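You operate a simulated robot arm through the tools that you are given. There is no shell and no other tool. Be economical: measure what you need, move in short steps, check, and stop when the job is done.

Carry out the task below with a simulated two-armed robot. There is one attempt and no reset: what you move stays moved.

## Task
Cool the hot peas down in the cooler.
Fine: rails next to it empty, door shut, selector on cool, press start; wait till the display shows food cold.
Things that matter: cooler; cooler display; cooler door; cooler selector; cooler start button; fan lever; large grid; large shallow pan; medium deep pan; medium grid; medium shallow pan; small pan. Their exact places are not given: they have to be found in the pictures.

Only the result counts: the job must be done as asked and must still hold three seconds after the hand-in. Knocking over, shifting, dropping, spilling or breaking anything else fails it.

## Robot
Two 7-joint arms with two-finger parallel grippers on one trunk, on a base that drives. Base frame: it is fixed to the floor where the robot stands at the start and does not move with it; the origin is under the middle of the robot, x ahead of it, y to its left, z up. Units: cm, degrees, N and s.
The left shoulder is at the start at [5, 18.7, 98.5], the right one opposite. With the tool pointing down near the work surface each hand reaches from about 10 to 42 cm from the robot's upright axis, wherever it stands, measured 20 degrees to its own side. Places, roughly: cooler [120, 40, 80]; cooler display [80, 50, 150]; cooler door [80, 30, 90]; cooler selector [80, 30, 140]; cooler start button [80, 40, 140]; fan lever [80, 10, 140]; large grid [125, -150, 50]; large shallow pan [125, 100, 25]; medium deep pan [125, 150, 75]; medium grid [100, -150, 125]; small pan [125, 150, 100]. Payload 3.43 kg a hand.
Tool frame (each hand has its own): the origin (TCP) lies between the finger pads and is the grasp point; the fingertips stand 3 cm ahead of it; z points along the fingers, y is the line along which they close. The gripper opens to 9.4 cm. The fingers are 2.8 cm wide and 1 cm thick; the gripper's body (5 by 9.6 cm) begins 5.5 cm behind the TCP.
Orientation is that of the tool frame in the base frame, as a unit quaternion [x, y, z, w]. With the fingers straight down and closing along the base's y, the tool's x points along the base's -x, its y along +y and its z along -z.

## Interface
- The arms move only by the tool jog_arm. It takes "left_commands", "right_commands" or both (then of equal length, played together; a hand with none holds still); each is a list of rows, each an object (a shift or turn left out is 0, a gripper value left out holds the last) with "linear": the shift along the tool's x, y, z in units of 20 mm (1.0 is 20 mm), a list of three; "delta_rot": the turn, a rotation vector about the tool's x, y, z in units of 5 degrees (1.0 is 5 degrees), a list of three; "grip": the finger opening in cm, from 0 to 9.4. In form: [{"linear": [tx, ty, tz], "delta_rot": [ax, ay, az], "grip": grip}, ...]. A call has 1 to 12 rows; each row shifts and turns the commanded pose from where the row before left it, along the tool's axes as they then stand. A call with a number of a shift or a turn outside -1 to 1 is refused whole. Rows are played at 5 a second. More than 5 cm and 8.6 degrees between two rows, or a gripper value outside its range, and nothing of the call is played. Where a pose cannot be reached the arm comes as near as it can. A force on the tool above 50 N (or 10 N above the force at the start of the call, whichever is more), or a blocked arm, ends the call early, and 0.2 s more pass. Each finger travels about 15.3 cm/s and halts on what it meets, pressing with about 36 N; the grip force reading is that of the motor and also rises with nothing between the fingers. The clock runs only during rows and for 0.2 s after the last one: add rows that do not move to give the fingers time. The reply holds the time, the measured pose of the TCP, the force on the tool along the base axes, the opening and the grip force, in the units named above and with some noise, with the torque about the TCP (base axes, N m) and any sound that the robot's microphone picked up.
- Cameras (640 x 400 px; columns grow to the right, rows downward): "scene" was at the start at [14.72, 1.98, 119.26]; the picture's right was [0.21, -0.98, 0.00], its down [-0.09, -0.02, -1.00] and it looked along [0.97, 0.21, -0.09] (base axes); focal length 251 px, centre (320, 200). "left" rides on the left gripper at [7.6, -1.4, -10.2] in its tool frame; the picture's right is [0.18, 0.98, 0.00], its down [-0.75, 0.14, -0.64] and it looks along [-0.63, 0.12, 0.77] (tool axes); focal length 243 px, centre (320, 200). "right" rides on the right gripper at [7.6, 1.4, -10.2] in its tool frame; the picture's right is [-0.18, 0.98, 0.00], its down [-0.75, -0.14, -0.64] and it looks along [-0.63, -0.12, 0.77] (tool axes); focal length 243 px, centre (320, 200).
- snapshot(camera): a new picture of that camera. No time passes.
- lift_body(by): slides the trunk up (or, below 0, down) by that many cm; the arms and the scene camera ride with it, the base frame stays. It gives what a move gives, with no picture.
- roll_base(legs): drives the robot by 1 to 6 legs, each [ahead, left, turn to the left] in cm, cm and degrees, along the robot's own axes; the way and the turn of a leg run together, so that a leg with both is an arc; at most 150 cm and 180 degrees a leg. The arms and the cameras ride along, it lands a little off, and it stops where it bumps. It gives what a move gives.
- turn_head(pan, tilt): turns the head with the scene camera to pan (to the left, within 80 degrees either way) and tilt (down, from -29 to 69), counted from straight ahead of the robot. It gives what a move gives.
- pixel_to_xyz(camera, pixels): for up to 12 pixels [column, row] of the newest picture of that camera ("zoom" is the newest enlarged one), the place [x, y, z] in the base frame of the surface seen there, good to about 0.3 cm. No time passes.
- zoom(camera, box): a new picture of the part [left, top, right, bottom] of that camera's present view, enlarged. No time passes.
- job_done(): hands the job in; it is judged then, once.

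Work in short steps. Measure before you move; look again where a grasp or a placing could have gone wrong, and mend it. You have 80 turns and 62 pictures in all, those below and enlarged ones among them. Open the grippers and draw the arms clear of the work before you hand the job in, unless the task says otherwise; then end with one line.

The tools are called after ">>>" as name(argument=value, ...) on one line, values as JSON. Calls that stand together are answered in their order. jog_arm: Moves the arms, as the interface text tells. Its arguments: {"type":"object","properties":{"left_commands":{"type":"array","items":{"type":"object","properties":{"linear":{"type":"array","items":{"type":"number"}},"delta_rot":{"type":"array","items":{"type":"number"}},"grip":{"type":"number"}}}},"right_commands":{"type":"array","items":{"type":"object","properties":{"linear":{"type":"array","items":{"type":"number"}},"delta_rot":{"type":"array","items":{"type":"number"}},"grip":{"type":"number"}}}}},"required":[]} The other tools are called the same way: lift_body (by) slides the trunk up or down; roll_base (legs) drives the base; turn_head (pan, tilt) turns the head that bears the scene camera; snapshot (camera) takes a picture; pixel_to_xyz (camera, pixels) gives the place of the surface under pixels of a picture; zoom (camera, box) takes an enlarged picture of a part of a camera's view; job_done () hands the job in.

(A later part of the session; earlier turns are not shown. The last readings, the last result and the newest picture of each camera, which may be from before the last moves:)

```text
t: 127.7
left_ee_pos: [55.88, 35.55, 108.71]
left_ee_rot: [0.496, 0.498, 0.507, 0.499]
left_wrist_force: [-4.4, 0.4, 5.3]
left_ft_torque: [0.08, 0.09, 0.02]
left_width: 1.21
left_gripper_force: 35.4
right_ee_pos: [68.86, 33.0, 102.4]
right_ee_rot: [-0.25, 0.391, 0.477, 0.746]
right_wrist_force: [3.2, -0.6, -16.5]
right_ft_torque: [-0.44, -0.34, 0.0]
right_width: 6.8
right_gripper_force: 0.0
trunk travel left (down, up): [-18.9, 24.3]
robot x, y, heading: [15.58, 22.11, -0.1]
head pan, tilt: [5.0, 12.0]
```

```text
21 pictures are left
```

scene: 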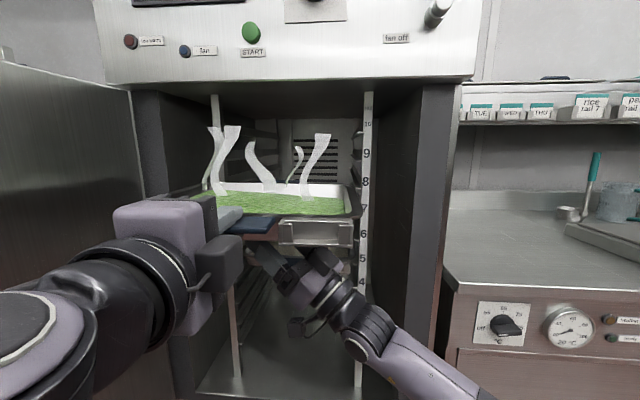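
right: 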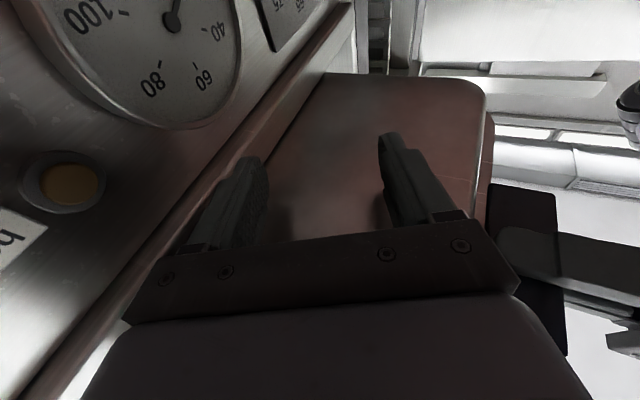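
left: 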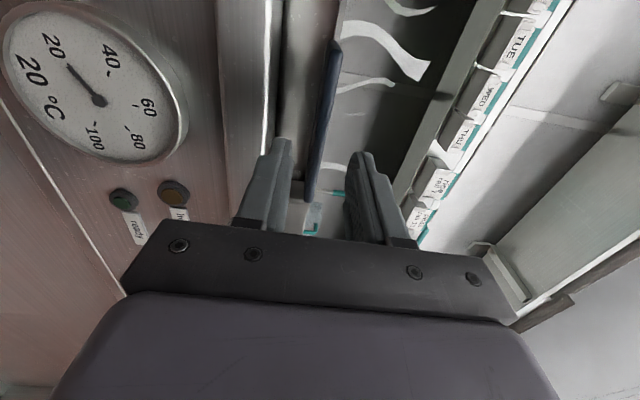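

The pan's back is ≈6 cm before the posts. I zoom to check the lateral and height alignment.

>>> zoom(camera="scene", box=[190, 90, 390, 250])

>>> pixel_to_xyz(camera="scene", pixels=[[345, 186], [352, 200], [353, 212], [349, 186], [340, 185], [205, 190], [215, 184], [230, 186], [356, 183], [356, 208], [222, 180], [300, 184]])

```text
2.50 times, centred on (290, 170) of scene
```

zoom: 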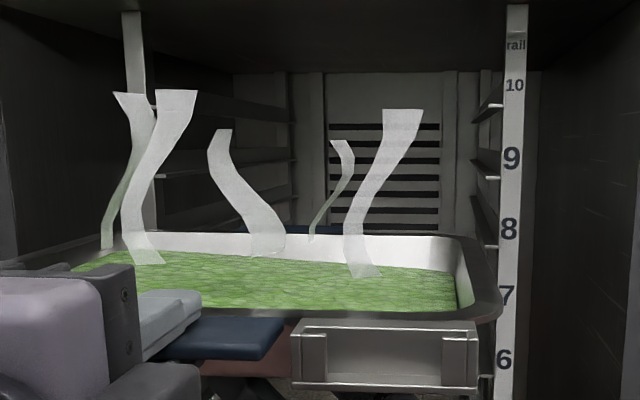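

```text
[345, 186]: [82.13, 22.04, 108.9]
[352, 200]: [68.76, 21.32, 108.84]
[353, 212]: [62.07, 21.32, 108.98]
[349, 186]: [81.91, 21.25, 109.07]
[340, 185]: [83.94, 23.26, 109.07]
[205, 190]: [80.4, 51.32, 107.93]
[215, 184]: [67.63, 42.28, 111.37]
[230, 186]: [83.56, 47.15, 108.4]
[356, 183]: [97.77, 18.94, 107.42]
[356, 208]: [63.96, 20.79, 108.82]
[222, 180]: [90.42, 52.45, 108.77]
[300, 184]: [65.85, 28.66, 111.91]
```

I measure the rim's outer edges more finely.

>>> pixel_to_xyz(camera="zoom", pixels=[[500, 295], [497, 285], [490, 270], [484, 255], [60, 262], [75, 255], [90, 250], [110, 243], [150, 236], [300, 236], [470, 240], [485, 245]])

```text
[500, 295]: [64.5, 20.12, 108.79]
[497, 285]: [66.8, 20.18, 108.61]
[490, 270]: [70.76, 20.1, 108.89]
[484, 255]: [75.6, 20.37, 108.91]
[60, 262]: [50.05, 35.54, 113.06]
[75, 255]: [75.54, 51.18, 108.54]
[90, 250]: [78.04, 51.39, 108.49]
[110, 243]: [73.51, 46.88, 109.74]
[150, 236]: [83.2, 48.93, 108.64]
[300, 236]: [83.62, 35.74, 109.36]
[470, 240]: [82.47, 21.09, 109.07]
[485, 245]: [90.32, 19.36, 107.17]
```

Rim spans y 20.0–51.4 (centre 35.7) at z≈108.5–109, level. I shift 0.6 cm right, raise 0.7 cm, and drive in 12 cm so that the back goes over the rails.

>>> lift_body(by=0.7)

>>> roll_base(legs=[[0, -0.6, 0], [12, 0, 0]])

>>> zoom(camera="scene", box=[170, 80, 410, 270])

>>> pixel_to_xyz(camera="zoom", pixels=[[480, 240], [470, 225], [485, 255], [460, 205], [475, 205], [120, 215], [135, 205], [300, 200]])

```text
t: 128.3
left_ee_pos: [55.89, 35.62, 109.34]
left_ee_rot: [0.496, 0.498, 0.507, 0.499]
left_wrist_force: [1.4, 0.9, -1.4]
left_ft_torque: [-0.08, 0.24, 0.33]
left_width: 1.23
left_gripper_force: 35.8
right_ee_pos: [68.82, 33.0, 102.94]
right_ee_rot: [-0.25, 0.393, 0.476, 0.746]
right_wrist_force: [-1.5, -1.2, -9.2]
right_ft_torque: [-0.04, 0.1, -0.11]
right_width: 6.95
right_gripper_force: 0.0
trunk travel left (down, up): [-19.6, 23.6]
robot x, y, heading: [15.82, 21.87, -0.1]
head pan, tilt: [5.0, 12.0]
```

```text
t: 129.9
left_ee_pos: [66.11, 34.45, 109.16]
left_ee_rot: [0.503, 0.493, 0.501, 0.502]
left_wrist_force: [1.1, 0.9, -4.6]
left_ft_torque: [-0.32, 0.63, 0.07]
left_width: 1.25
left_gripper_force: 36.4
right_ee_pos: [79.27, 32.55, 102.61]
right_ee_rot: [-0.252, 0.394, 0.477, 0.744]
right_wrist_force: [-1.1, 0.0, -5.5]
right_ft_torque: [-0.08, 0.04, 0.06]
right_width: 6.96
right_gripper_force: 0.1
trunk travel left (down, up): [-19.6, 23.6]
robot x, y, heading: [26.29, 21.9, -0.0]
head pan, tilt: [5.0, 12.0]
stopped in leg 2: the force on the tool passed its limit at 56 N (the readings are from after the stop); the commanded pose is now the measured one
```

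```text
2.11 times, centred on (290, 175) of scene
```

zoom: 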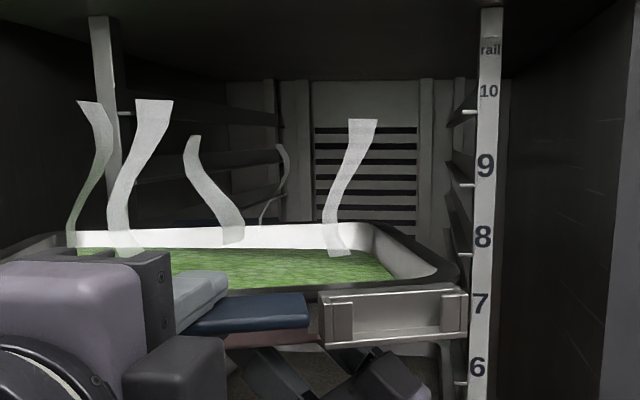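

```text
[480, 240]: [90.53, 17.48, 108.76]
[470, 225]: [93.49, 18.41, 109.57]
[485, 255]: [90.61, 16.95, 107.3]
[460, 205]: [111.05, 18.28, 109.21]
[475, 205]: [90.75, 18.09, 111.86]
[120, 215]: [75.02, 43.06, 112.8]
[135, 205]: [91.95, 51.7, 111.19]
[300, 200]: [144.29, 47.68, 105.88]
```

The pan met the left post (stopped at 56 N, pan slightly yawed). I measure its edges from this picture.

>>> pixel_to_xyz(camera="zoom", pixels=[[452, 268], [440, 258], [420, 245], [395, 230], [372, 223], [200, 227], [100, 232], [60, 235], [30, 243], [10, 255], [457, 275], [300, 225]])

```text
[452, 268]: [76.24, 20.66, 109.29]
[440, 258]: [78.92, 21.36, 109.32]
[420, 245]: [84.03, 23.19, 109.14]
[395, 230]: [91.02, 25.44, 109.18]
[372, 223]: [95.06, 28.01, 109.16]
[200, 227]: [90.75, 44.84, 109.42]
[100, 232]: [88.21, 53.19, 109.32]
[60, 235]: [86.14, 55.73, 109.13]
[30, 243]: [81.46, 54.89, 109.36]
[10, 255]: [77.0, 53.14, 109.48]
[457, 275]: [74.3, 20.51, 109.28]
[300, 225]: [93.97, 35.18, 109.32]
```

The pan yawed about 18° to the left in the grip after touching the left post. I back out 10 cm, then turn the left hand 18° clockwise while the fork follows the same arc, so that nothing slips.

>>> roll_base(legs=[[-10, 0, 0]])

>>> jog_arm(left_commands=[{"delta_rot": [0, -0.6, 0]}, {"delta_rot": [0, -0.6, 0]}, {"delta_rot": [0, -0.6, 0]}, {"delta_rot": [0, -0.6, 0]}, {"delta_rot": [0, -0.6, 0]}, {"delta_rot": [0, -0.6, 0]}], right_commands=[{"linear": [-0.207, -0.113, -0.293]}, {"linear": [-0.207, -0.113, -0.293]}, {"linear": [-0.207, -0.113, -0.293]}, {"linear": [-0.207, -0.113, -0.293]}, {"linear": [-0.207, -0.113, -0.293]}, {"linear": [-0.207, -0.113, -0.293]}])

>>> snapshot(camera="scene")

```text
t: 131.0
left_ee_pos: [56.17, 34.47, 109.24]
left_ee_rot: [0.503, 0.491, 0.502, 0.504]
left_wrist_force: [-1.3, 0.3, -4.2]
left_ft_torque: [-0.22, 0.79, 0.12]
left_width: 1.21
left_gripper_force: 35.8
right_ee_pos: [69.37, 32.57, 102.81]
right_ee_rot: [-0.251, 0.393, 0.476, 0.746]
right_wrist_force: [1.2, -0.7, -6.6]
right_ft_torque: [-0.18, -0.1, -0.12]
right_width: 6.91
right_gripper_force: 0.1
trunk travel left (down, up): [-19.6, 23.6]
robot x, y, heading: [16.54, 21.46, 0.1]
head pan, tilt: [5.0, 12.0]
```

```text
t: 132.4
left_ee_pos: [56.96, 33.92, 109.66]
left_ee_rot: [0.576, 0.405, 0.416, 0.575]
left_wrist_force: [0.7, 0.1, -8.5]
left_ft_torque: [-0.04, 1.02, 0.13]
left_width: 1.3
left_gripper_force: 36.1
left hand out of reach, approached as far as the arm can: row 2, 3, 5
right_ee_pos: [68.98, 27.96, 102.84]
right_ee_rot: [-0.252, 0.393, 0.477, 0.745]
right_wrist_force: [-0.5, -0.6, -2.3]
right_ft_torque: [0.0, 0.11, -0.03]
right_width: 6.96
right_gripper_force: 0.2
trunk travel left (down, up): [-19.6, 23.6]
robot x, y, heading: [16.72, 21.71, -0.1]
head pan, tilt: [5.0, 12.0]
```

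```text
18 pictures are left
```

scene: 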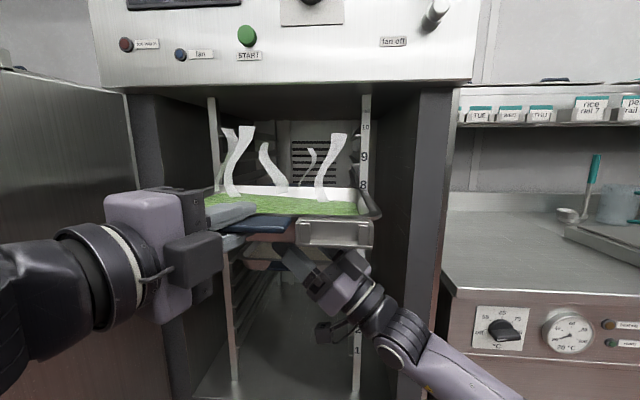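

The pan looks straight again. The left hand rose 0.4 cm, so I raise the fork 0.5 cm and measure the rim.

>>> jog_arm(right_commands=[{"linear": [-0.2, 0, 0.14]}])

>>> zoom(camera="scene", box=[190, 90, 390, 250])

>>> pixel_to_xyz(camera="zoom", pixels=[[547, 310], [545, 300], [538, 288], [530, 275], [520, 262], [60, 260], [75, 253], [100, 246], [130, 243], [300, 242], [450, 242], [505, 248]])

```text
t: 132.8
left_ee_pos: [56.97, 33.94, 109.75]
left_ee_rot: [0.575, 0.405, 0.417, 0.575]
left_wrist_force: [0.2, -0.2, -6.4]
left_ft_torque: [-0.17, 0.77, -0.07]
left_width: 1.27
left_gripper_force: 36.1
right_ee_pos: [68.95, 28.19, 103.22]
right_ee_rot: [-0.251, 0.393, 0.477, 0.745]
right_wrist_force: [0.2, 0.3, -5.4]
right_ft_torque: [0.01, 0.17, 0.06]
right_width: 7.02
right_gripper_force: 0.2
trunk travel left (down, up): [-19.6, 23.6]
robot x, y, heading: [16.37, 21.37, -0.1]
head pan, tilt: [5.0, 12.0]
```

```text
2.50 times, centred on (290, 170) of scene
```

zoom: 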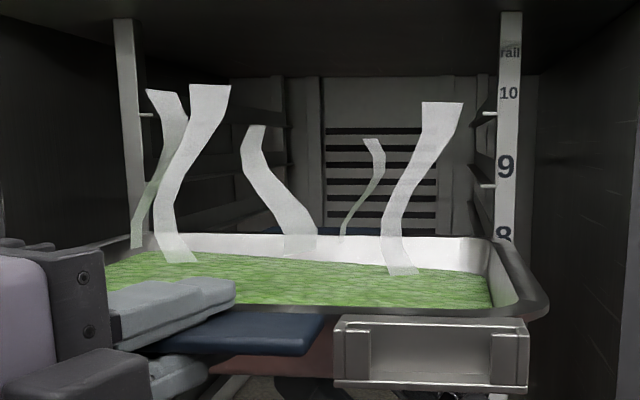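

```text
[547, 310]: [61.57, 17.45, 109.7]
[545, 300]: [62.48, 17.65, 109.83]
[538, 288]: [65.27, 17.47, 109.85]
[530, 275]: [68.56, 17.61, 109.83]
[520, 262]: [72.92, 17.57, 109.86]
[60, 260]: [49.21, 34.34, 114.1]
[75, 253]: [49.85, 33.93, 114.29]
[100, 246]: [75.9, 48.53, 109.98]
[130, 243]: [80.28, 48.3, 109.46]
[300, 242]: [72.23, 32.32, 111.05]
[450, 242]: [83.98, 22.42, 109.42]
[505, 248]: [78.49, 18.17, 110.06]
```

The pan is straight, level at z 109.8, right edge at y≈17.5. I measure the posts' inner edges and the pan's left edge to set the lateral shift.

>>> pixel_to_xyz(camera="zoom", pixels=[[501, 130], [499, 150], [519, 150], [116, 80], [134, 80], [138, 180], [128, 180], [108, 245], [104, 244], [115, 241], [97, 250], [92, 250]])

```text
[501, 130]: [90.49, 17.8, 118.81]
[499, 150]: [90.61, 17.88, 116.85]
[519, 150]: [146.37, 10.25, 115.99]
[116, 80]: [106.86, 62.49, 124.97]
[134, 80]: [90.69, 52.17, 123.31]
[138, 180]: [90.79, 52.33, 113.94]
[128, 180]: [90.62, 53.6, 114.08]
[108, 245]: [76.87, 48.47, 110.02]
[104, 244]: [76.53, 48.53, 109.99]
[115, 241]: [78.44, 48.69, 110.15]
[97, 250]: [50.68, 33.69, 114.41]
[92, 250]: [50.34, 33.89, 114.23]
```

Posts' inner edges are y≈18.0 and 52.1, so the target centre is 35.0; the pan's centre is 33.1. The likely earlier snag was the lip on the flange, so I raise 1.2 cm, shift left 1.9 cm and drive in carefully.

>>> lift_body(by=1.2)

>>> roll_base(legs=[[0, 1.9, 0]])

>>> roll_base(legs=[[4, 0, 0]])

>>> zoom(camera="scene", box=[190, 90, 390, 250])

>>> pixel_to_xyz(camera="zoom", pixels=[[520, 290], [515, 280], [510, 270], [500, 258], [80, 250], [95, 247], [105, 244], [115, 240], [300, 242], [450, 240], [485, 246]])

```text
t: 133.4
left_ee_pos: [57.07, 34.0, 110.97]
left_ee_rot: [0.575, 0.406, 0.417, 0.575]
left_wrist_force: [-2.1, -0.5, -5.6]
left_ft_torque: [-0.21, 0.7, -0.09]
left_width: 1.25
left_gripper_force: 35.7
right_ee_pos: [68.97, 28.13, 104.42]
right_ee_rot: [-0.252, 0.394, 0.476, 0.745]
right_wrist_force: [0.6, 0.0, -5.5]
right_ft_torque: [0.04, 0.27, 0.05]
right_width: 7.1
right_gripper_force: 0.4
trunk travel left (down, up): [-20.8, 22.4]
robot x, y, heading: [16.19, 21.46, 0.1]
head pan, tilt: [5.0, 12.0]
```

```text
t: 134.3
left_ee_pos: [56.98, 35.93, 110.99]
left_ee_rot: [0.576, 0.406, 0.417, 0.574]
left_wrist_force: [-0.7, -0.4, -5.1]
left_ft_torque: [-0.21, 0.63, -0.08]
left_width: 1.22
left_gripper_force: 36.3
right_ee_pos: [68.88, 30.01, 104.46]
right_ee_rot: [-0.251, 0.393, 0.476, 0.746]
right_wrist_force: [1.3, -0.6, -6.3]
right_ft_torque: [0.02, 0.3, -0.06]
right_width: 7.1
right_gripper_force: 0.8
trunk travel left (down, up): [-20.8, 22.4]
robot x, y, heading: [16.18, 23.2, 0.4]
head pan, tilt: [5.0, 12.0]
```

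```text
t: 135.2
left_ee_pos: [60.96, 35.89, 111.0]
left_ee_rot: [0.576, 0.406, 0.415, 0.575]
left_wrist_force: [0.0, 1.4, -5.7]
left_ft_torque: [-0.23, 0.61, 0.04]
left_width: 1.25
left_gripper_force: 36.1
right_ee_pos: [72.85, 30.08, 104.47]
right_ee_rot: [-0.251, 0.394, 0.477, 0.745]
right_wrist_force: [0.5, -0.5, -5.2]
right_ft_torque: [0.02, 0.26, 0.04]
right_width: 7.04
right_gripper_force: 0.3
trunk travel left (down, up): [-20.8, 22.4]
robot x, y, heading: [20.25, 23.57, 0.3]
head pan, tilt: [5.0, 12.0]
```

```text
2.50 times, centred on (290, 170) of scene
```

zoom: 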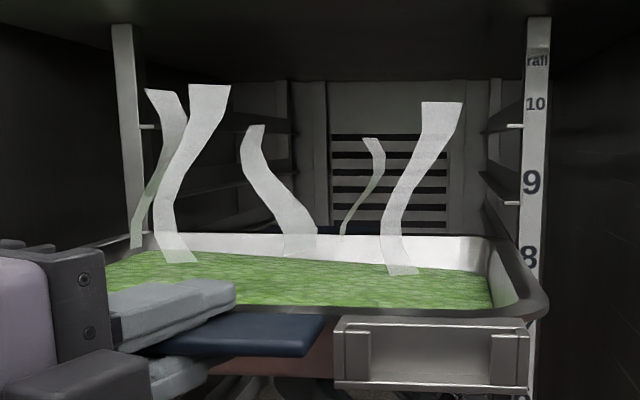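

```text
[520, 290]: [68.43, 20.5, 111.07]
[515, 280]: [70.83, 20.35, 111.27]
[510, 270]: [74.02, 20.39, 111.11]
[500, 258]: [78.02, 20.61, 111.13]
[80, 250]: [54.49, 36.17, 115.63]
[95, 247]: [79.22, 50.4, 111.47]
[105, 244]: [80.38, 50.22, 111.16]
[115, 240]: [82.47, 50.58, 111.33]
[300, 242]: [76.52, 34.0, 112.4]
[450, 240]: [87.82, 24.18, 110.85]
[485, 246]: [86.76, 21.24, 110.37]
```

Aligned: rim z≈111.1, edges ≈19.4 and 50.6. I drive in 5 cm twice, watching the forces.

>>> roll_base(legs=[[5, 0, 0]])

>>> roll_base(legs=[[4, 0, 0]])

>>> zoom(camera="scene", box=[190, 90, 390, 250])

```text
t: 136.1
left_ee_pos: [64.19, 35.08, 110.55]
left_ee_rot: [0.587, 0.397, 0.404, 0.579]
left_wrist_force: [2.2, 1.1, -4.3]
left_ft_torque: [-0.3, 0.5, 0.21]
left_width: 1.25
left_gripper_force: 36.3
right_ee_pos: [77.1, 30.12, 104.01]
right_ee_rot: [-0.251, 0.398, 0.476, 0.743]
right_wrist_force: [-1.3, -0.4, -5.5]
right_ft_torque: [0.04, 0.24, -0.09]
right_width: 6.93
right_gripper_force: 0.0
trunk travel left (down, up): [-20.8, 22.4]
robot x, y, heading: [24.18, 23.25, 0.2]
head pan, tilt: [5.0, 12.0]
stopped in leg 1: the force on the tool passed its limit at 60 N (the readings are from after the stop); the commanded pose is now the measured one
```

```text
t: 137.0
left_ee_pos: [66.5, 34.45, 110.32]
left_ee_rot: [0.596, 0.383, 0.397, 0.584]
left_wrist_force: [1.1, -0.2, -4.9]
left_ft_torque: [-0.49, 0.46, 0.22]
left_width: 1.25
left_gripper_force: 35.8
right_ee_pos: [80.05, 30.21, 103.78]
right_ee_rot: [-0.253, 0.4, 0.476, 0.741]
right_wrist_force: [-0.1, -0.3, -5.6]
right_ft_torque: [0.01, 0.18, -0.07]
right_width: 6.96
right_gripper_force: 0.2
trunk travel left (down, up): [-20.8, 22.4]
robot x, y, heading: [27.23, 23.07, 0.2]
head pan, tilt: [5.0, 12.0]
stopped in leg 1: the force on the tool passed its limit at 56 N (the readings are from after the stop); the commanded pose is now the measured one
```

```text
2.50 times, centred on (290, 170) of scene
```

zoom: 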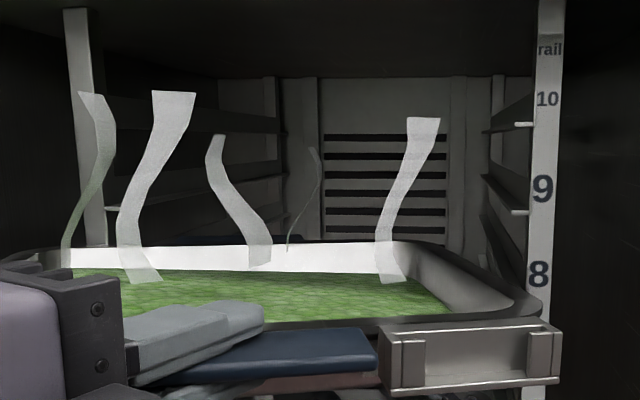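

It stopped again at about the same place. I measure where the pan's edges are against the posts.

>>> pixel_to_xyz(camera="zoom", pixels=[[538, 300], [525, 290], [500, 275], [470, 260], [440, 247], [410, 240], [300, 246], [200, 248], [110, 250], [60, 250], [30, 252], [8, 260]])

>>> zoom(camera="scene", box=[170, 160, 250, 220])

```text
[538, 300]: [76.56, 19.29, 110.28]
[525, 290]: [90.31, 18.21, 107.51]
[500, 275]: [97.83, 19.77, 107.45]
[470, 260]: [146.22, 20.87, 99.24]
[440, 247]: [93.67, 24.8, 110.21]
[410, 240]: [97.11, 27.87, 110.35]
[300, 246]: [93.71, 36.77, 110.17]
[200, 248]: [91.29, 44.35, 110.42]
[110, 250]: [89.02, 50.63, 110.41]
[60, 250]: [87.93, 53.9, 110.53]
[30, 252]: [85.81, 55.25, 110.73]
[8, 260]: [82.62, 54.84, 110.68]
```

```text
6.67 times, centred on (210, 190) of scene
```

zoom: 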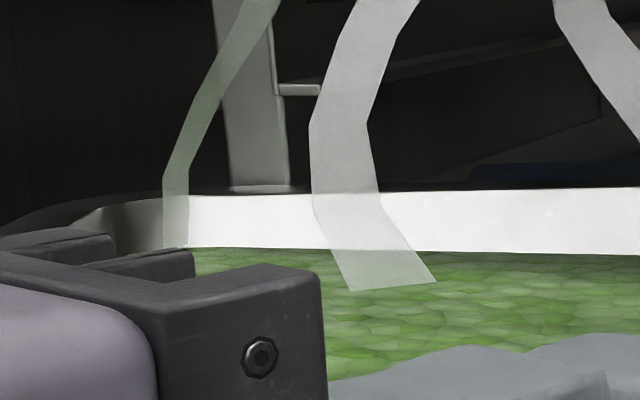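

The left rear corner caught the left post again: the rim is really ≈32.5 wide, so the pan's centre was ≈0.6 cm too far left, and it yawed ~19°. I back out 9 cm, bring both hands 3 cm forward, and turn the pan straight with both hands as before.

>>> roll_base(legs=[[-10, 0, 0]])

>>> jog_arm(left_commands=[{"linear": [0.29, 0, 0.69]}, {"linear": [0.29, 0, 0.69]}], right_commands=[{"linear": [0.18, -0.68, 0.26]}, {"linear": [0.18, -0.68, 0.26]}])

>>> jog_arm(left_commands=[{"delta_rot": [0, -0.63, 0]}, {"delta_rot": [0, -0.63, 0]}, {"delta_rot": [0, -0.63, 0]}, {"delta_rot": [0, -0.63, 0]}, {"delta_rot": [0, -0.63, 0]}, {"delta_rot": [0, -0.63, 0]}], right_commands=[{"linear": [-0.231, -0.054, -0.329]}, {"linear": [-0.231, -0.054, -0.329]}, {"linear": [-0.231, -0.054, -0.329]}, {"linear": [-0.231, -0.054, -0.329]}, {"linear": [-0.231, -0.054, -0.329]}, {"linear": [-0.231, -0.054, -0.329]}])

>>> snapshot(camera="scene")

```text
t: 138.2
left_ee_pos: [56.38, 34.29, 110.45]
left_ee_rot: [0.596, 0.383, 0.397, 0.584]
left_wrist_force: [-0.4, -0.7, -4.2]
left_ft_torque: [-0.47, 0.48, -0.04]
left_width: 1.23
left_gripper_force: 35.6
right_ee_pos: [69.97, 30.09, 104.01]
right_ee_rot: [-0.252, 0.398, 0.476, 0.743]
right_wrist_force: [0.0, 0.6, -5.7]
right_ft_torque: [-0.01, 0.26, 0.01]
right_width: 7.01
right_gripper_force: 0.0
trunk travel left (down, up): [-20.8, 22.4]
robot x, y, heading: [17.45, 23.02, 0.1]
head pan, tilt: [5.0, 12.0]
```

```text
t: 138.8
left_ee_pos: [59.49, 34.21, 110.38]
left_ee_rot: [0.597, 0.382, 0.396, 0.584]
left_wrist_force: [1.5, 0.2, -4.5]
left_ft_torque: [-0.49, 0.5, 0.14]
left_width: 1.25
left_gripper_force: 36.2
right_ee_pos: [72.87, 30.09, 103.86]
right_ee_rot: [-0.252, 0.399, 0.475, 0.743]
right_wrist_force: [-1.0, -0.9, -5.1]
right_ft_torque: [0.03, 0.21, -0.07]
right_width: 6.95
right_gripper_force: 0.1
trunk travel left (down, up): [-20.8, 22.4]
robot x, y, heading: [17.66, 23.42, 0.2]
head pan, tilt: [5.0, 12.0]
```

```text
t: 140.2
left_ee_pos: [59.36, 34.1, 110.61]
left_ee_rot: [0.652, 0.28, 0.293, 0.64]
left_wrist_force: [2.3, 0.3, -2.7]
left_ft_torque: [-0.42, 0.26, 0.3]
left_width: 1.22
left_gripper_force: 36.4
right_ee_pos: [71.48, 25.51, 104.1]
right_ee_rot: [-0.252, 0.399, 0.476, 0.742]
right_wrist_force: [-0.9, -0.9, -9.5]
right_ft_torque: [-0.09, 0.14, -0.07]
right_width: 6.92
right_gripper_force: 0.1
trunk travel left (down, up): [-20.8, 22.4]
robot x, y, heading: [17.32, 23.29, -0.4]
head pan, tilt: [5.0, 12.0]
```

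```text
13 pictures are left
```

scene: 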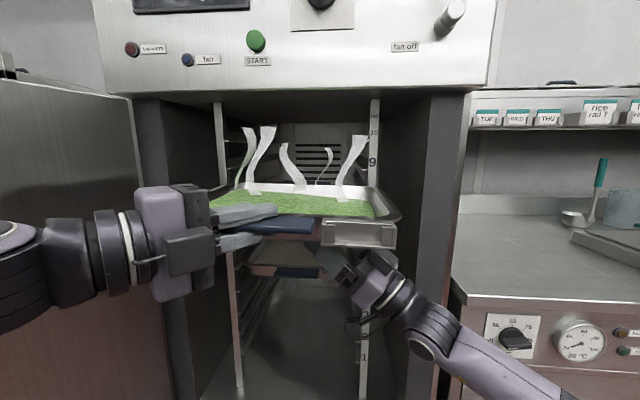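

The pan looks straight. I measure its right outer edge, back edge and left edge.

>>> pixel_to_xyz(camera="scene", pixels=[[399, 212], [400, 209], [397, 206], [393, 201], [388, 195], [383, 190], [377, 186], [300, 184], [250, 185], [218, 189], [213, 194], [210, 198]])

```text
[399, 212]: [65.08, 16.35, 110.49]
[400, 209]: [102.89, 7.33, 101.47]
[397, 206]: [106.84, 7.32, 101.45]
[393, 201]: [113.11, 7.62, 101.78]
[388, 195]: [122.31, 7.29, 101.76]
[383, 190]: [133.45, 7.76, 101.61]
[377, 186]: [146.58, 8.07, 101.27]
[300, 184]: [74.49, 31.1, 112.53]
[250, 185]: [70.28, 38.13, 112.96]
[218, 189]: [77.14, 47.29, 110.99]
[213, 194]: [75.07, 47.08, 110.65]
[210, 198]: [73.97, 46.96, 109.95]
```

>>> zoom(camera="scene", box=[200, 150, 420, 280])

>>> pixel_to_xyz(camera="zoom", pixels=[[575, 180], [570, 170], [560, 155], [548, 140], [535, 125], [520, 112], [505, 104], [30, 135], [45, 115], [60, 105], [85, 98], [450, 98]])

```text
2.91 times, centred on (310, 215) of scene
```

zoom: 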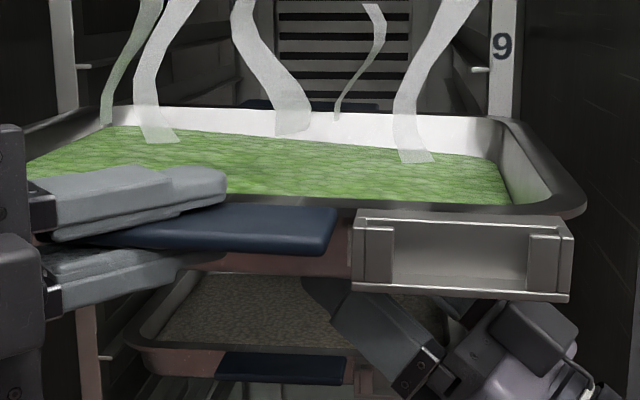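

```text
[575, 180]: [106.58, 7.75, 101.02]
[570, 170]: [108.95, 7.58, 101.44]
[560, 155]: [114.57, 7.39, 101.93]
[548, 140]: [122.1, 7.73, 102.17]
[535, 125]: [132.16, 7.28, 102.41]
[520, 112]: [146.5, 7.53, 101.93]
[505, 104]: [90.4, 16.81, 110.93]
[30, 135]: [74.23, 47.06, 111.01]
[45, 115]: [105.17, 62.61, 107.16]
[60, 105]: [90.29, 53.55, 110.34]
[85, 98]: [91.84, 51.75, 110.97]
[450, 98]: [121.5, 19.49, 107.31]
```

I refine with pixels just inside the rim's visible border.

>>> pixel_to_xyz(camera="zoom", pixels=[[583, 205], [577, 194], [566, 180], [553, 163], [540, 146], [528, 132], [515, 121], [10, 148], [30, 137], [60, 122], [80, 115], [300, 112]])

```text
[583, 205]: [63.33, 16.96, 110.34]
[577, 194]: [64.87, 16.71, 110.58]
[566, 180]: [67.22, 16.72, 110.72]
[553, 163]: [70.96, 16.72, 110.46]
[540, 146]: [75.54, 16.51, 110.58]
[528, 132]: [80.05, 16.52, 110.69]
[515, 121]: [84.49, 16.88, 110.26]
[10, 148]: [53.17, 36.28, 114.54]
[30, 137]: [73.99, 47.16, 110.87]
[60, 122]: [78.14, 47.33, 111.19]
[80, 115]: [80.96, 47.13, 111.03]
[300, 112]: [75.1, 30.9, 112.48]
```

The left edge needs finer sampling; I query several pixels across it and across the front-left area.

>>> pixel_to_xyz(camera="zoom", pixels=[[40, 120], [40, 123], [40, 126], [40, 129], [40, 132], [60, 110], [60, 113], [60, 116], [60, 119], [80, 108], [80, 111], [100, 107]])

>>> pixel_to_xyz(camera="zoom", pixels=[[545, 146], [543, 146], [531, 132], [520, 120], [105, 110], [130, 105], [180, 105], [430, 116], [500, 116], [74, 90], [78, 90], [490, 80]])

```text
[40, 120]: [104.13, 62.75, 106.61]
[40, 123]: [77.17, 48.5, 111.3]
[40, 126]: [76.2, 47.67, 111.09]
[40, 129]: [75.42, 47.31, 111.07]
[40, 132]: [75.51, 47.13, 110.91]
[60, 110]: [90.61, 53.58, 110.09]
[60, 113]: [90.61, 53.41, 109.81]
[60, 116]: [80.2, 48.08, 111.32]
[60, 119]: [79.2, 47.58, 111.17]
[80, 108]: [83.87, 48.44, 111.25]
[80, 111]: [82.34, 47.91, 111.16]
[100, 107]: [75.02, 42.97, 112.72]
```

```text
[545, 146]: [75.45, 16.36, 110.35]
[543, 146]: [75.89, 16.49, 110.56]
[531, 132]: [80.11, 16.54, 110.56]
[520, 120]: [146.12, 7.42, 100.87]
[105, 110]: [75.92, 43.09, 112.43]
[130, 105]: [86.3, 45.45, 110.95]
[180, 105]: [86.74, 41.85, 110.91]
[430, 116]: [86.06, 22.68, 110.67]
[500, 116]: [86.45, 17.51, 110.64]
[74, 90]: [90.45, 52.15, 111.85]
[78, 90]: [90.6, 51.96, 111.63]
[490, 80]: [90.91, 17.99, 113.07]
```

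Rim edges are y 16.35 and 48.6 (width 32.3, centre 32.45); posts' inner edges 18.0 and 51.95 (centre 34.97). I shift 2.5 cm left exactly and check the pose.

>>> roll_base(legs=[[0, 2.5, 0]])

>>> zoom(camera="scene", box=[200, 150, 420, 280])

>>> pixel_to_xyz(camera="zoom", pixels=[[545, 146], [543, 146], [531, 132], [566, 180], [577, 194], [40, 123], [40, 125], [60, 115], [60, 117], [80, 108], [80, 110], [500, 116]])

```text
t: 141.1
left_ee_pos: [59.5, 36.72, 110.55]
left_ee_rot: [0.652, 0.281, 0.294, 0.64]
left_wrist_force: [2.1, -0.9, 0.4]
left_ft_torque: [-0.47, 0.2, -0.11]
left_width: 1.22
left_gripper_force: 35.9
right_ee_pos: [71.46, 27.9, 104.04]
right_ee_rot: [-0.253, 0.399, 0.476, 0.742]
right_wrist_force: [-1.7, -0.2, -10.2]
right_ft_torque: [-0.2, -0.02, 0.18]
right_width: 6.96
right_gripper_force: 0.1
trunk travel left (down, up): [-20.8, 22.4]
robot x, y, heading: [17.38, 25.81, 0.2]
head pan, tilt: [5.0, 12.0]
```

```text
2.91 times, centred on (310, 215) of scene
```

zoom: 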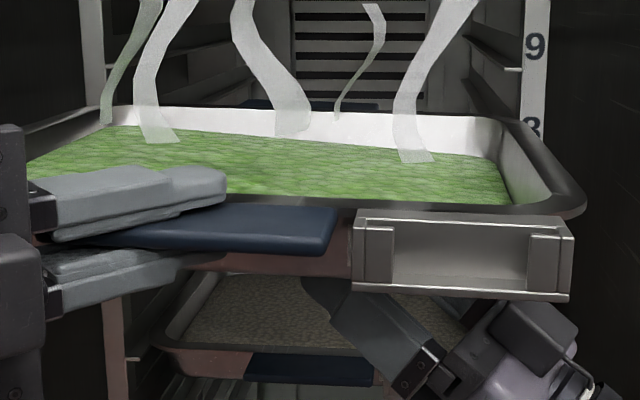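

```text
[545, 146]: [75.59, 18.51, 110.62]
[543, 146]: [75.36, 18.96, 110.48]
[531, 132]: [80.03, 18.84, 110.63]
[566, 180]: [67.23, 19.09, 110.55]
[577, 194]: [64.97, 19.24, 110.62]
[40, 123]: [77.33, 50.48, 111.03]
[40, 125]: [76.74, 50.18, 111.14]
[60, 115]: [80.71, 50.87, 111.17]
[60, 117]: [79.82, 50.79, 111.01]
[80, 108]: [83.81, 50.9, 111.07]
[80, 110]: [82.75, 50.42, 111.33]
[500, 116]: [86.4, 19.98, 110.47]
```

Edges are now 18.7 and 51.1, centred. I drive in 4 cm and check the reading for drag.

>>> roll_base(legs=[[4, 0, 0]])

```text
t: 142.0
left_ee_pos: [63.34, 36.64, 110.47]
left_ee_rot: [0.653, 0.281, 0.294, 0.639]
left_wrist_force: [0.4, -0.5, -4.3]
left_ft_torque: [-0.38, 0.42, -0.04]
left_width: 1.23
left_gripper_force: 35.7
right_ee_pos: [75.47, 27.91, 103.89]
right_ee_rot: [-0.252, 0.4, 0.476, 0.742]
right_wrist_force: [0.4, 0.8, -6.2]
right_ft_torque: [0.01, 0.27, 0.07]
right_width: 6.98
right_gripper_force: 0.0
trunk travel left (down, up): [-20.8, 22.4]
robot x, y, heading: [21.03, 25.57, -0.1]
head pan, tilt: [5.0, 12.0]
```

Past the post plane with no drag. I go on 3 cm, then 3 cm.

>>> roll_base(legs=[[3, 0, 0]])

```text
t: 142.8
left_ee_pos: [66.39, 36.66, 110.45]
left_ee_rot: [0.653, 0.281, 0.293, 0.639]
left_wrist_force: [0.8, -0.4, -4.8]
left_ft_torque: [-0.32, 0.45, -0.04]
left_width: 1.23
left_gripper_force: 36.1
right_ee_pos: [78.52, 27.95, 103.94]
right_ee_rot: [-0.252, 0.4, 0.476, 0.742]
right_wrist_force: [-0.2, 1.0, -6.1]
right_ft_torque: [-0.02, 0.24, -0.01]
right_width: 6.99
right_gripper_force: 0.0
trunk travel left (down, up): [-20.8, 22.4]
robot x, y, heading: [24.66, 25.35, 0.1]
head pan, tilt: [5.0, 12.0]
```

Still free. 4 cm more.

>>> roll_base(legs=[[4, 0, 0]])

>>> snapshot(camera="scene")

```text
t: 143.7
left_ee_pos: [69.93, 36.23, 110.85]
left_ee_rot: [0.653, 0.279, 0.297, 0.638]
left_wrist_force: [0.2, 2.7, -5.1]
left_ft_torque: [-0.3, 0.62, 1.14]
left_width: 1.25
left_gripper_force: 36.0
right_ee_pos: [82.11, 27.33, 104.18]
right_ee_rot: [-0.25, 0.397, 0.476, 0.744]
right_wrist_force: [0.5, 0.6, -5.0]
right_ft_torque: [-0.03, 0.24, 0.1]
right_width: 7.06
right_gripper_force: 0.4
trunk travel left (down, up): [-20.8, 22.4]
robot x, y, heading: [28.41, 25.74, 0.3]
head pan, tilt: [5.0, 12.0]
```

```text
10 pictures are left
```

scene: 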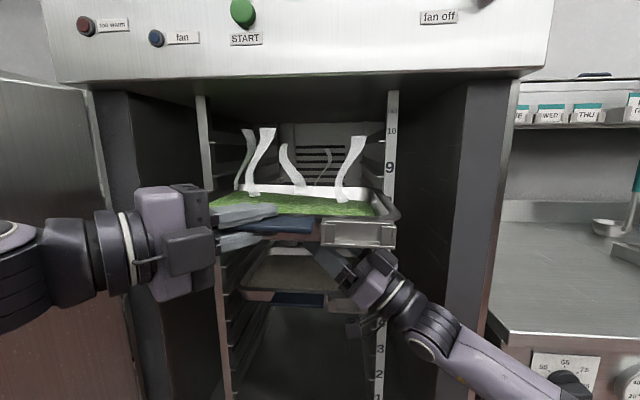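

A slight torque appeared. I check the pan's edges relative to the posts.

>>> pixel_to_xyz(camera="scene", pixels=[[397, 214], [394, 208], [390, 202], [386, 197], [382, 193], [377, 190], [206, 205], [210, 196], [215, 192], [222, 189], [290, 187], [350, 188]])

```text
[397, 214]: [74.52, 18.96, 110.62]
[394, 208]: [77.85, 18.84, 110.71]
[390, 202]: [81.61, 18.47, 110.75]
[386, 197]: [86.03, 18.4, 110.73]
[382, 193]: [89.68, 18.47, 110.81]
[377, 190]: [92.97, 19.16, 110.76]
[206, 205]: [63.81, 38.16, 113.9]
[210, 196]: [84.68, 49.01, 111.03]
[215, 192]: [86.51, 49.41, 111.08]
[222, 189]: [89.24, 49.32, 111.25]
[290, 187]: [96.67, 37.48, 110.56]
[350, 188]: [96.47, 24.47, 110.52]
```

The pan is yawed −1.8°, its right rear close to the right post. I correct by a small base turn, then lower toward the flanges.

>>> roll_base(legs=[[0, -0.3, 1.2]])

>>> lift_body(by=-1.3)

>>> lift_body(by=-0.6)

```text
t: 144.4
left_ee_pos: [70.17, 36.76, 110.51]
left_ee_rot: [0.653, 0.286, 0.299, 0.634]
left_wrist_force: [-1.1, -3.7, -4.5]
left_ft_torque: [-0.44, 0.59, -0.83]
left_width: 1.25
left_gripper_force: 35.5
right_ee_pos: [82.46, 28.45, 103.83]
right_ee_rot: [-0.255, 0.398, 0.484, 0.736]
right_wrist_force: [0.9, 0.7, -5.9]
right_ft_torque: [-0.04, 0.3, 0.08]
right_width: 7.04
right_gripper_force: 0.0
trunk travel left (down, up): [-20.8, 22.4]
robot x, y, heading: [28.49, 25.35, 1.2]
head pan, tilt: [5.0, 12.0]
```

```text
t: 145.1
left_ee_pos: [69.83, 36.81, 109.2]
left_ee_rot: [0.652, 0.287, 0.299, 0.636]
left_wrist_force: [-0.4, -2.1, -5.6]
left_ft_torque: [-0.27, 0.64, -0.32]
left_width: 1.25
left_gripper_force: 36.0
right_ee_pos: [82.4, 28.41, 102.48]
right_ee_rot: [-0.256, 0.399, 0.483, 0.736]
right_wrist_force: [0.0, 2.2, -4.9]
right_ft_torque: [-0.05, 0.25, 0.05]
right_width: 6.98
right_gripper_force: 0.0
trunk travel left (down, up): [-19.5, 23.7]
robot x, y, heading: [28.52, 25.4, 1.2]
head pan, tilt: [5.0, 12.0]
```

```text
t: 145.6
left_ee_pos: [69.96, 36.84, 108.59]
left_ee_rot: [0.651, 0.287, 0.3, 0.636]
left_wrist_force: [-0.6, -1.3, -5.8]
left_ft_torque: [-0.26, 0.59, -0.38]
left_width: 1.23
left_gripper_force: 36.3
right_ee_pos: [82.43, 28.53, 102.02]
right_ee_rot: [-0.256, 0.398, 0.484, 0.736]
right_wrist_force: [1.7, 2.0, -5.3]
right_ft_torque: [-0.02, 0.3, 0.09]
right_width: 7.03
right_gripper_force: 0.7
trunk travel left (down, up): [-18.9, 24.3]
robot x, y, heading: [28.55, 25.77, 1.2]
head pan, tilt: [5.0, 12.0]
```

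No rail contact yet (loads unchanged). I lower in two more 0.4 cm steps.

>>> lift_body(by=-0.5)

>>> lift_body(by=-0.4)

```text
t: 146.1
left_ee_pos: [69.85, 36.93, 108.03]
left_ee_rot: [0.652, 0.287, 0.299, 0.635]
left_wrist_force: [-1.2, -1.6, -4.8]
left_ft_torque: [-0.23, 0.58, -0.52]
left_width: 1.27
left_gripper_force: 35.5
right_ee_pos: [82.3, 28.52, 101.44]
right_ee_rot: [-0.256, 0.397, 0.484, 0.737]
right_wrist_force: [1.1, 1.8, -5.9]
right_ft_torque: [-0.05, 0.27, 0.03]
right_width: 7.01
right_gripper_force: 0.2
trunk travel left (down, up): [-18.4, 24.8]
robot x, y, heading: [28.42, 25.45, 1.4]
head pan, tilt: [5.0, 12.0]
```

```text
t: 146.7
left_ee_pos: [69.94, 36.84, 107.8]
left_ee_rot: [0.651, 0.287, 0.3, 0.635]
left_wrist_force: [-0.3, -3.6, -4.2]
left_ft_torque: [-0.7, -0.01, -0.76]
left_width: 1.23
left_gripper_force: 36.0
right_ee_pos: [82.26, 28.22, 101.38]
right_ee_rot: [-0.255, 0.396, 0.483, 0.738]
right_wrist_force: [-0.1, 0.0, -0.3]
right_ft_torque: [-0.01, -0.01, 0.02]
right_width: 7.0
right_gripper_force: 0.1
trunk travel left (down, up): [-18.0, 25.2]
robot x, y, heading: [28.37, 25.55, 1.1]
head pan, tilt: [5.0, 12.0]
```

The right hand's load dropped to zero: the rear rests on rail 8. I lower the fork 5 cm and draw it back along its own axis.

>>> jog_arm(right_commands=[{"linear": [0.683, 0, -0.478]}, {"linear": [0.683, 0, -0.478]}, {"linear": [0.683, 0, -0.478]}, {"linear": [0, 0.9, -0.4]}, {"linear": [0, 0.9, -0.4]}, {"linear": [0, 0.9, -0.4]}, {"linear": [0, 0.9, -0.4]}, {"linear": [0, 0.5, -0.9]}, {"linear": [0, 0.5, -0.9]}, {"linear": [0, 0.5, -0.9]}, {"linear": [0, 0, -1]}, {"linear": [0, 0, -1]}])

>>> snapshot(camera="scene")

```text
t: 149.3
left_ee_pos: [69.99, 36.83, 107.85]
left_ee_rot: [0.652, 0.286, 0.299, 0.636]
left_wrist_force: [-1.2, -2.0, -3.5]
left_ft_torque: [-0.98, -0.07, -0.54]
left_width: 1.24
left_gripper_force: 36.4
right_ee_pos: [68.4, 22.88, 89.23]
right_ee_rot: [-0.255, 0.397, 0.484, 0.737]
right_wrist_force: [0.2, 0.0, 0.2]
right_ft_torque: [-0.01, 0.01, 0.01]
right_width: 7.02
right_gripper_force: 0.1
trunk travel left (down, up): [-18.0, 25.2]
robot x, y, heading: [28.54, 25.61, 1.4]
head pan, tilt: [5.0, 12.0]
```

```text
9 pictures are left
```

scene: 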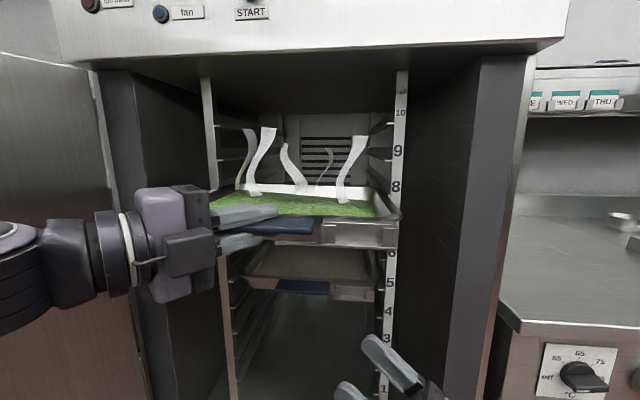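

The rear sits on rail 8, held at the front by the left hand. Before pushing in I check the left forearm's clearance to the open door.

>>> pixel_to_xyz(camera="scene", pixels=[[5, 240], [40, 240], [80, 245], [110, 230], [60, 120], [20, 120], [95, 300], [92, 160], [120, 160], [397, 222], [360, 200], [230, 192]])

```text
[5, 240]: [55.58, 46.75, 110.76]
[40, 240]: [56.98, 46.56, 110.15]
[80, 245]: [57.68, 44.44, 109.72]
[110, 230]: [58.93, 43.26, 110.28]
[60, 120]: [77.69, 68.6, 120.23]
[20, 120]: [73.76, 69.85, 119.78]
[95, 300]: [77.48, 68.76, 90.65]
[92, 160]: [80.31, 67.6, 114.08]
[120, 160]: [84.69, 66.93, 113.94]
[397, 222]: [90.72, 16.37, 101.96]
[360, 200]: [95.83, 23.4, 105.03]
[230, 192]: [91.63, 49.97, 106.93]
```

The door's inner face is at y≈68–70 and the arm at y≈47, so there is room. I push in 6 cm, then 6 cm.

>>> roll_base(legs=[[5, -0.1, 0]])

```text
t: 150.2
left_ee_pos: [73.23, 36.08, 108.86]
left_ee_rot: [0.649, 0.283, 0.311, 0.634]
left_wrist_force: [-0.1, 0.6, -8.2]
left_ft_torque: [-0.13, 0.95, 0.23]
left_width: 1.37
left_gripper_force: 36.2
right_ee_pos: [72.24, 22.21, 89.88]
right_ee_rot: [-0.256, 0.386, 0.486, 0.741]
right_wrist_force: [0.1, -0.5, -0.2]
right_ft_torque: [0.0, -0.01, -0.01]
right_width: 6.99
right_gripper_force: 0.1
trunk travel left (down, up): [-18.0, 25.2]
robot x, y, heading: [33.33, 25.4, 1.5]
head pan, tilt: [5.0, 12.0]
```

Both hands read slightly displaced; I let it settle with a still row and read again.

>>> jog_arm(right_commands=[{}, {}, {}])

>>> snapshot(camera="scene")

```text
t: 151.0
left_ee_pos: [73.54, 36.23, 108.82]
left_ee_rot: [0.649, 0.285, 0.311, 0.633]
left_wrist_force: [-0.7, 0.9, -9.1]
left_ft_torque: [-0.05, 1.09, 0.13]
left_width: 1.31
left_gripper_force: 35.8
right_ee_pos: [72.44, 22.23, 89.93]
right_ee_rot: [-0.256, 0.387, 0.487, 0.74]
right_wrist_force: [1.6, 0.5, -0.5]
right_ft_torque: [-0.02, 0.0, 0.0]
right_width: 6.99
right_gripper_force: 0.0
trunk travel left (down, up): [-18.0, 25.2]
robot x, y, heading: [33.27, 25.33, 1.7]
head pan, tilt: [5.0, 12.0]
```

```text
8 pictures are left
```

scene: 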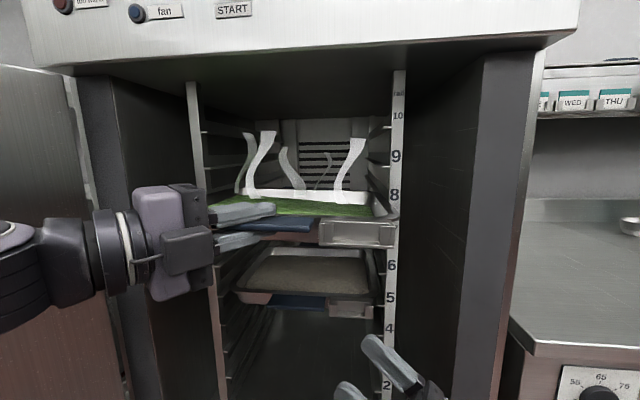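

The camera picture is tilted too: the base has run onto something low (the cooler's bottom drawer handle). I back the base off 3 cm and push with the arm instead.

>>> roll_base(legs=[[-4, 0, 0]])

>>> jog_arm(left_commands=[{"linear": [0.322, 0, 0.382]}, {"linear": [0.322, 0, 0.382]}, {"linear": [0.322, 0, 0.382]}, {"linear": [0.322, 0, 0.382]}, {"linear": [0.322, 0, 0.382]}, {"linear": [0.322, 0, 0.382]}])

```text
t: 151.9
left_ee_pos: [71.02, 36.63, 107.78]
left_ee_rot: [0.651, 0.29, 0.302, 0.633]
left_wrist_force: [-2.2, -3.3, -2.5]
left_ft_torque: [-1.21, -0.2, -1.1]
left_width: 1.27
left_gripper_force: 35.9
right_ee_pos: [69.66, 22.86, 89.14]
right_ee_rot: [-0.255, 0.397, 0.487, 0.735]
right_wrist_force: [0.0, 0.5, -0.2]
right_ft_torque: [-0.02, 0.0, 0.02]
right_width: 6.99
right_gripper_force: 0.2
trunk travel left (down, up): [-18.0, 25.2]
robot x, y, heading: [29.1, 25.19, 1.4]
head pan, tilt: [5.0, 12.0]
```

```text
t: 153.3
left_ee_pos: [76.81, 37.07, 107.78]
left_ee_rot: [0.649, 0.29, 0.301, 0.636]
left_wrist_force: [-1.5, -0.7, -6.9]
left_ft_torque: [-0.47, 0.35, -0.63]
left_width: 1.24
left_gripper_force: 35.8
right_ee_pos: [69.44, 23.06, 89.34]
right_ee_rot: [-0.258, 0.397, 0.486, 0.735]
right_wrist_force: [0.9, -0.2, 0.3]
right_ft_torque: [0.01, 0.03, -0.01]
right_width: 7.0
right_gripper_force: 0.2
trunk travel left (down, up): [-18.0, 25.2]
robot x, y, heading: [29.41, 25.09, 1.6]
head pan, tilt: [5.0, 12.0]
```

The arm push works (5.8 cm in). I continue 6 cm, trimmed slightly to the right.

>>> jog_arm(left_commands=[{"linear": [0.29, 0, 0.41]}, {"linear": [0.29, 0, 0.41]}, {"linear": [0.29, 0, 0.41]}, {"linear": [0.29, 0, 0.41]}, {"linear": [0.29, 0, 0.41]}, {"linear": [0.29, 0, 0.41]}])

>>> zoom(camera="scene", box=[180, 120, 420, 320])

```text
t: 154.7
left_ee_pos: [82.9, 36.61, 107.7]
left_ee_rot: [0.649, 0.292, 0.3, 0.635]
left_wrist_force: [-0.7, -0.3, -5.5]
left_ft_torque: [-0.76, 0.01, -0.11]
left_width: 1.24
left_gripper_force: 36.0
right_ee_pos: [69.57, 23.05, 89.28]
right_ee_rot: [-0.258, 0.398, 0.485, 0.735]
right_wrist_force: [-0.2, -0.3, -0.4]
right_ft_torque: [0.0, -0.02, -0.02]
right_width: 7.01
right_gripper_force: 0.0
trunk travel left (down, up): [-18.0, 25.2]
robot x, y, heading: [29.03, 25.16, 1.8]
head pan, tilt: [5.0, 12.0]
```

```text
2.00 times, centred on (300, 220) of scene
5 turns are left
```

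zoom: 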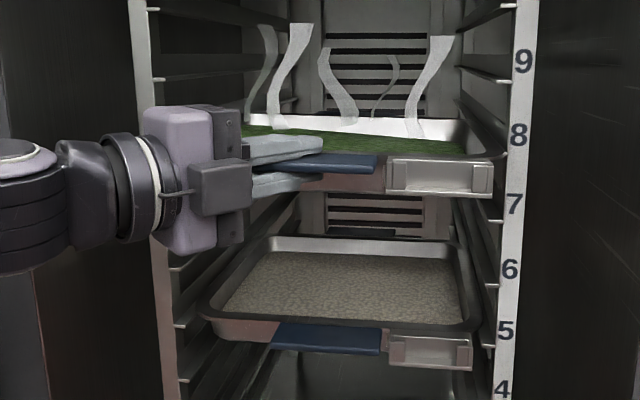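

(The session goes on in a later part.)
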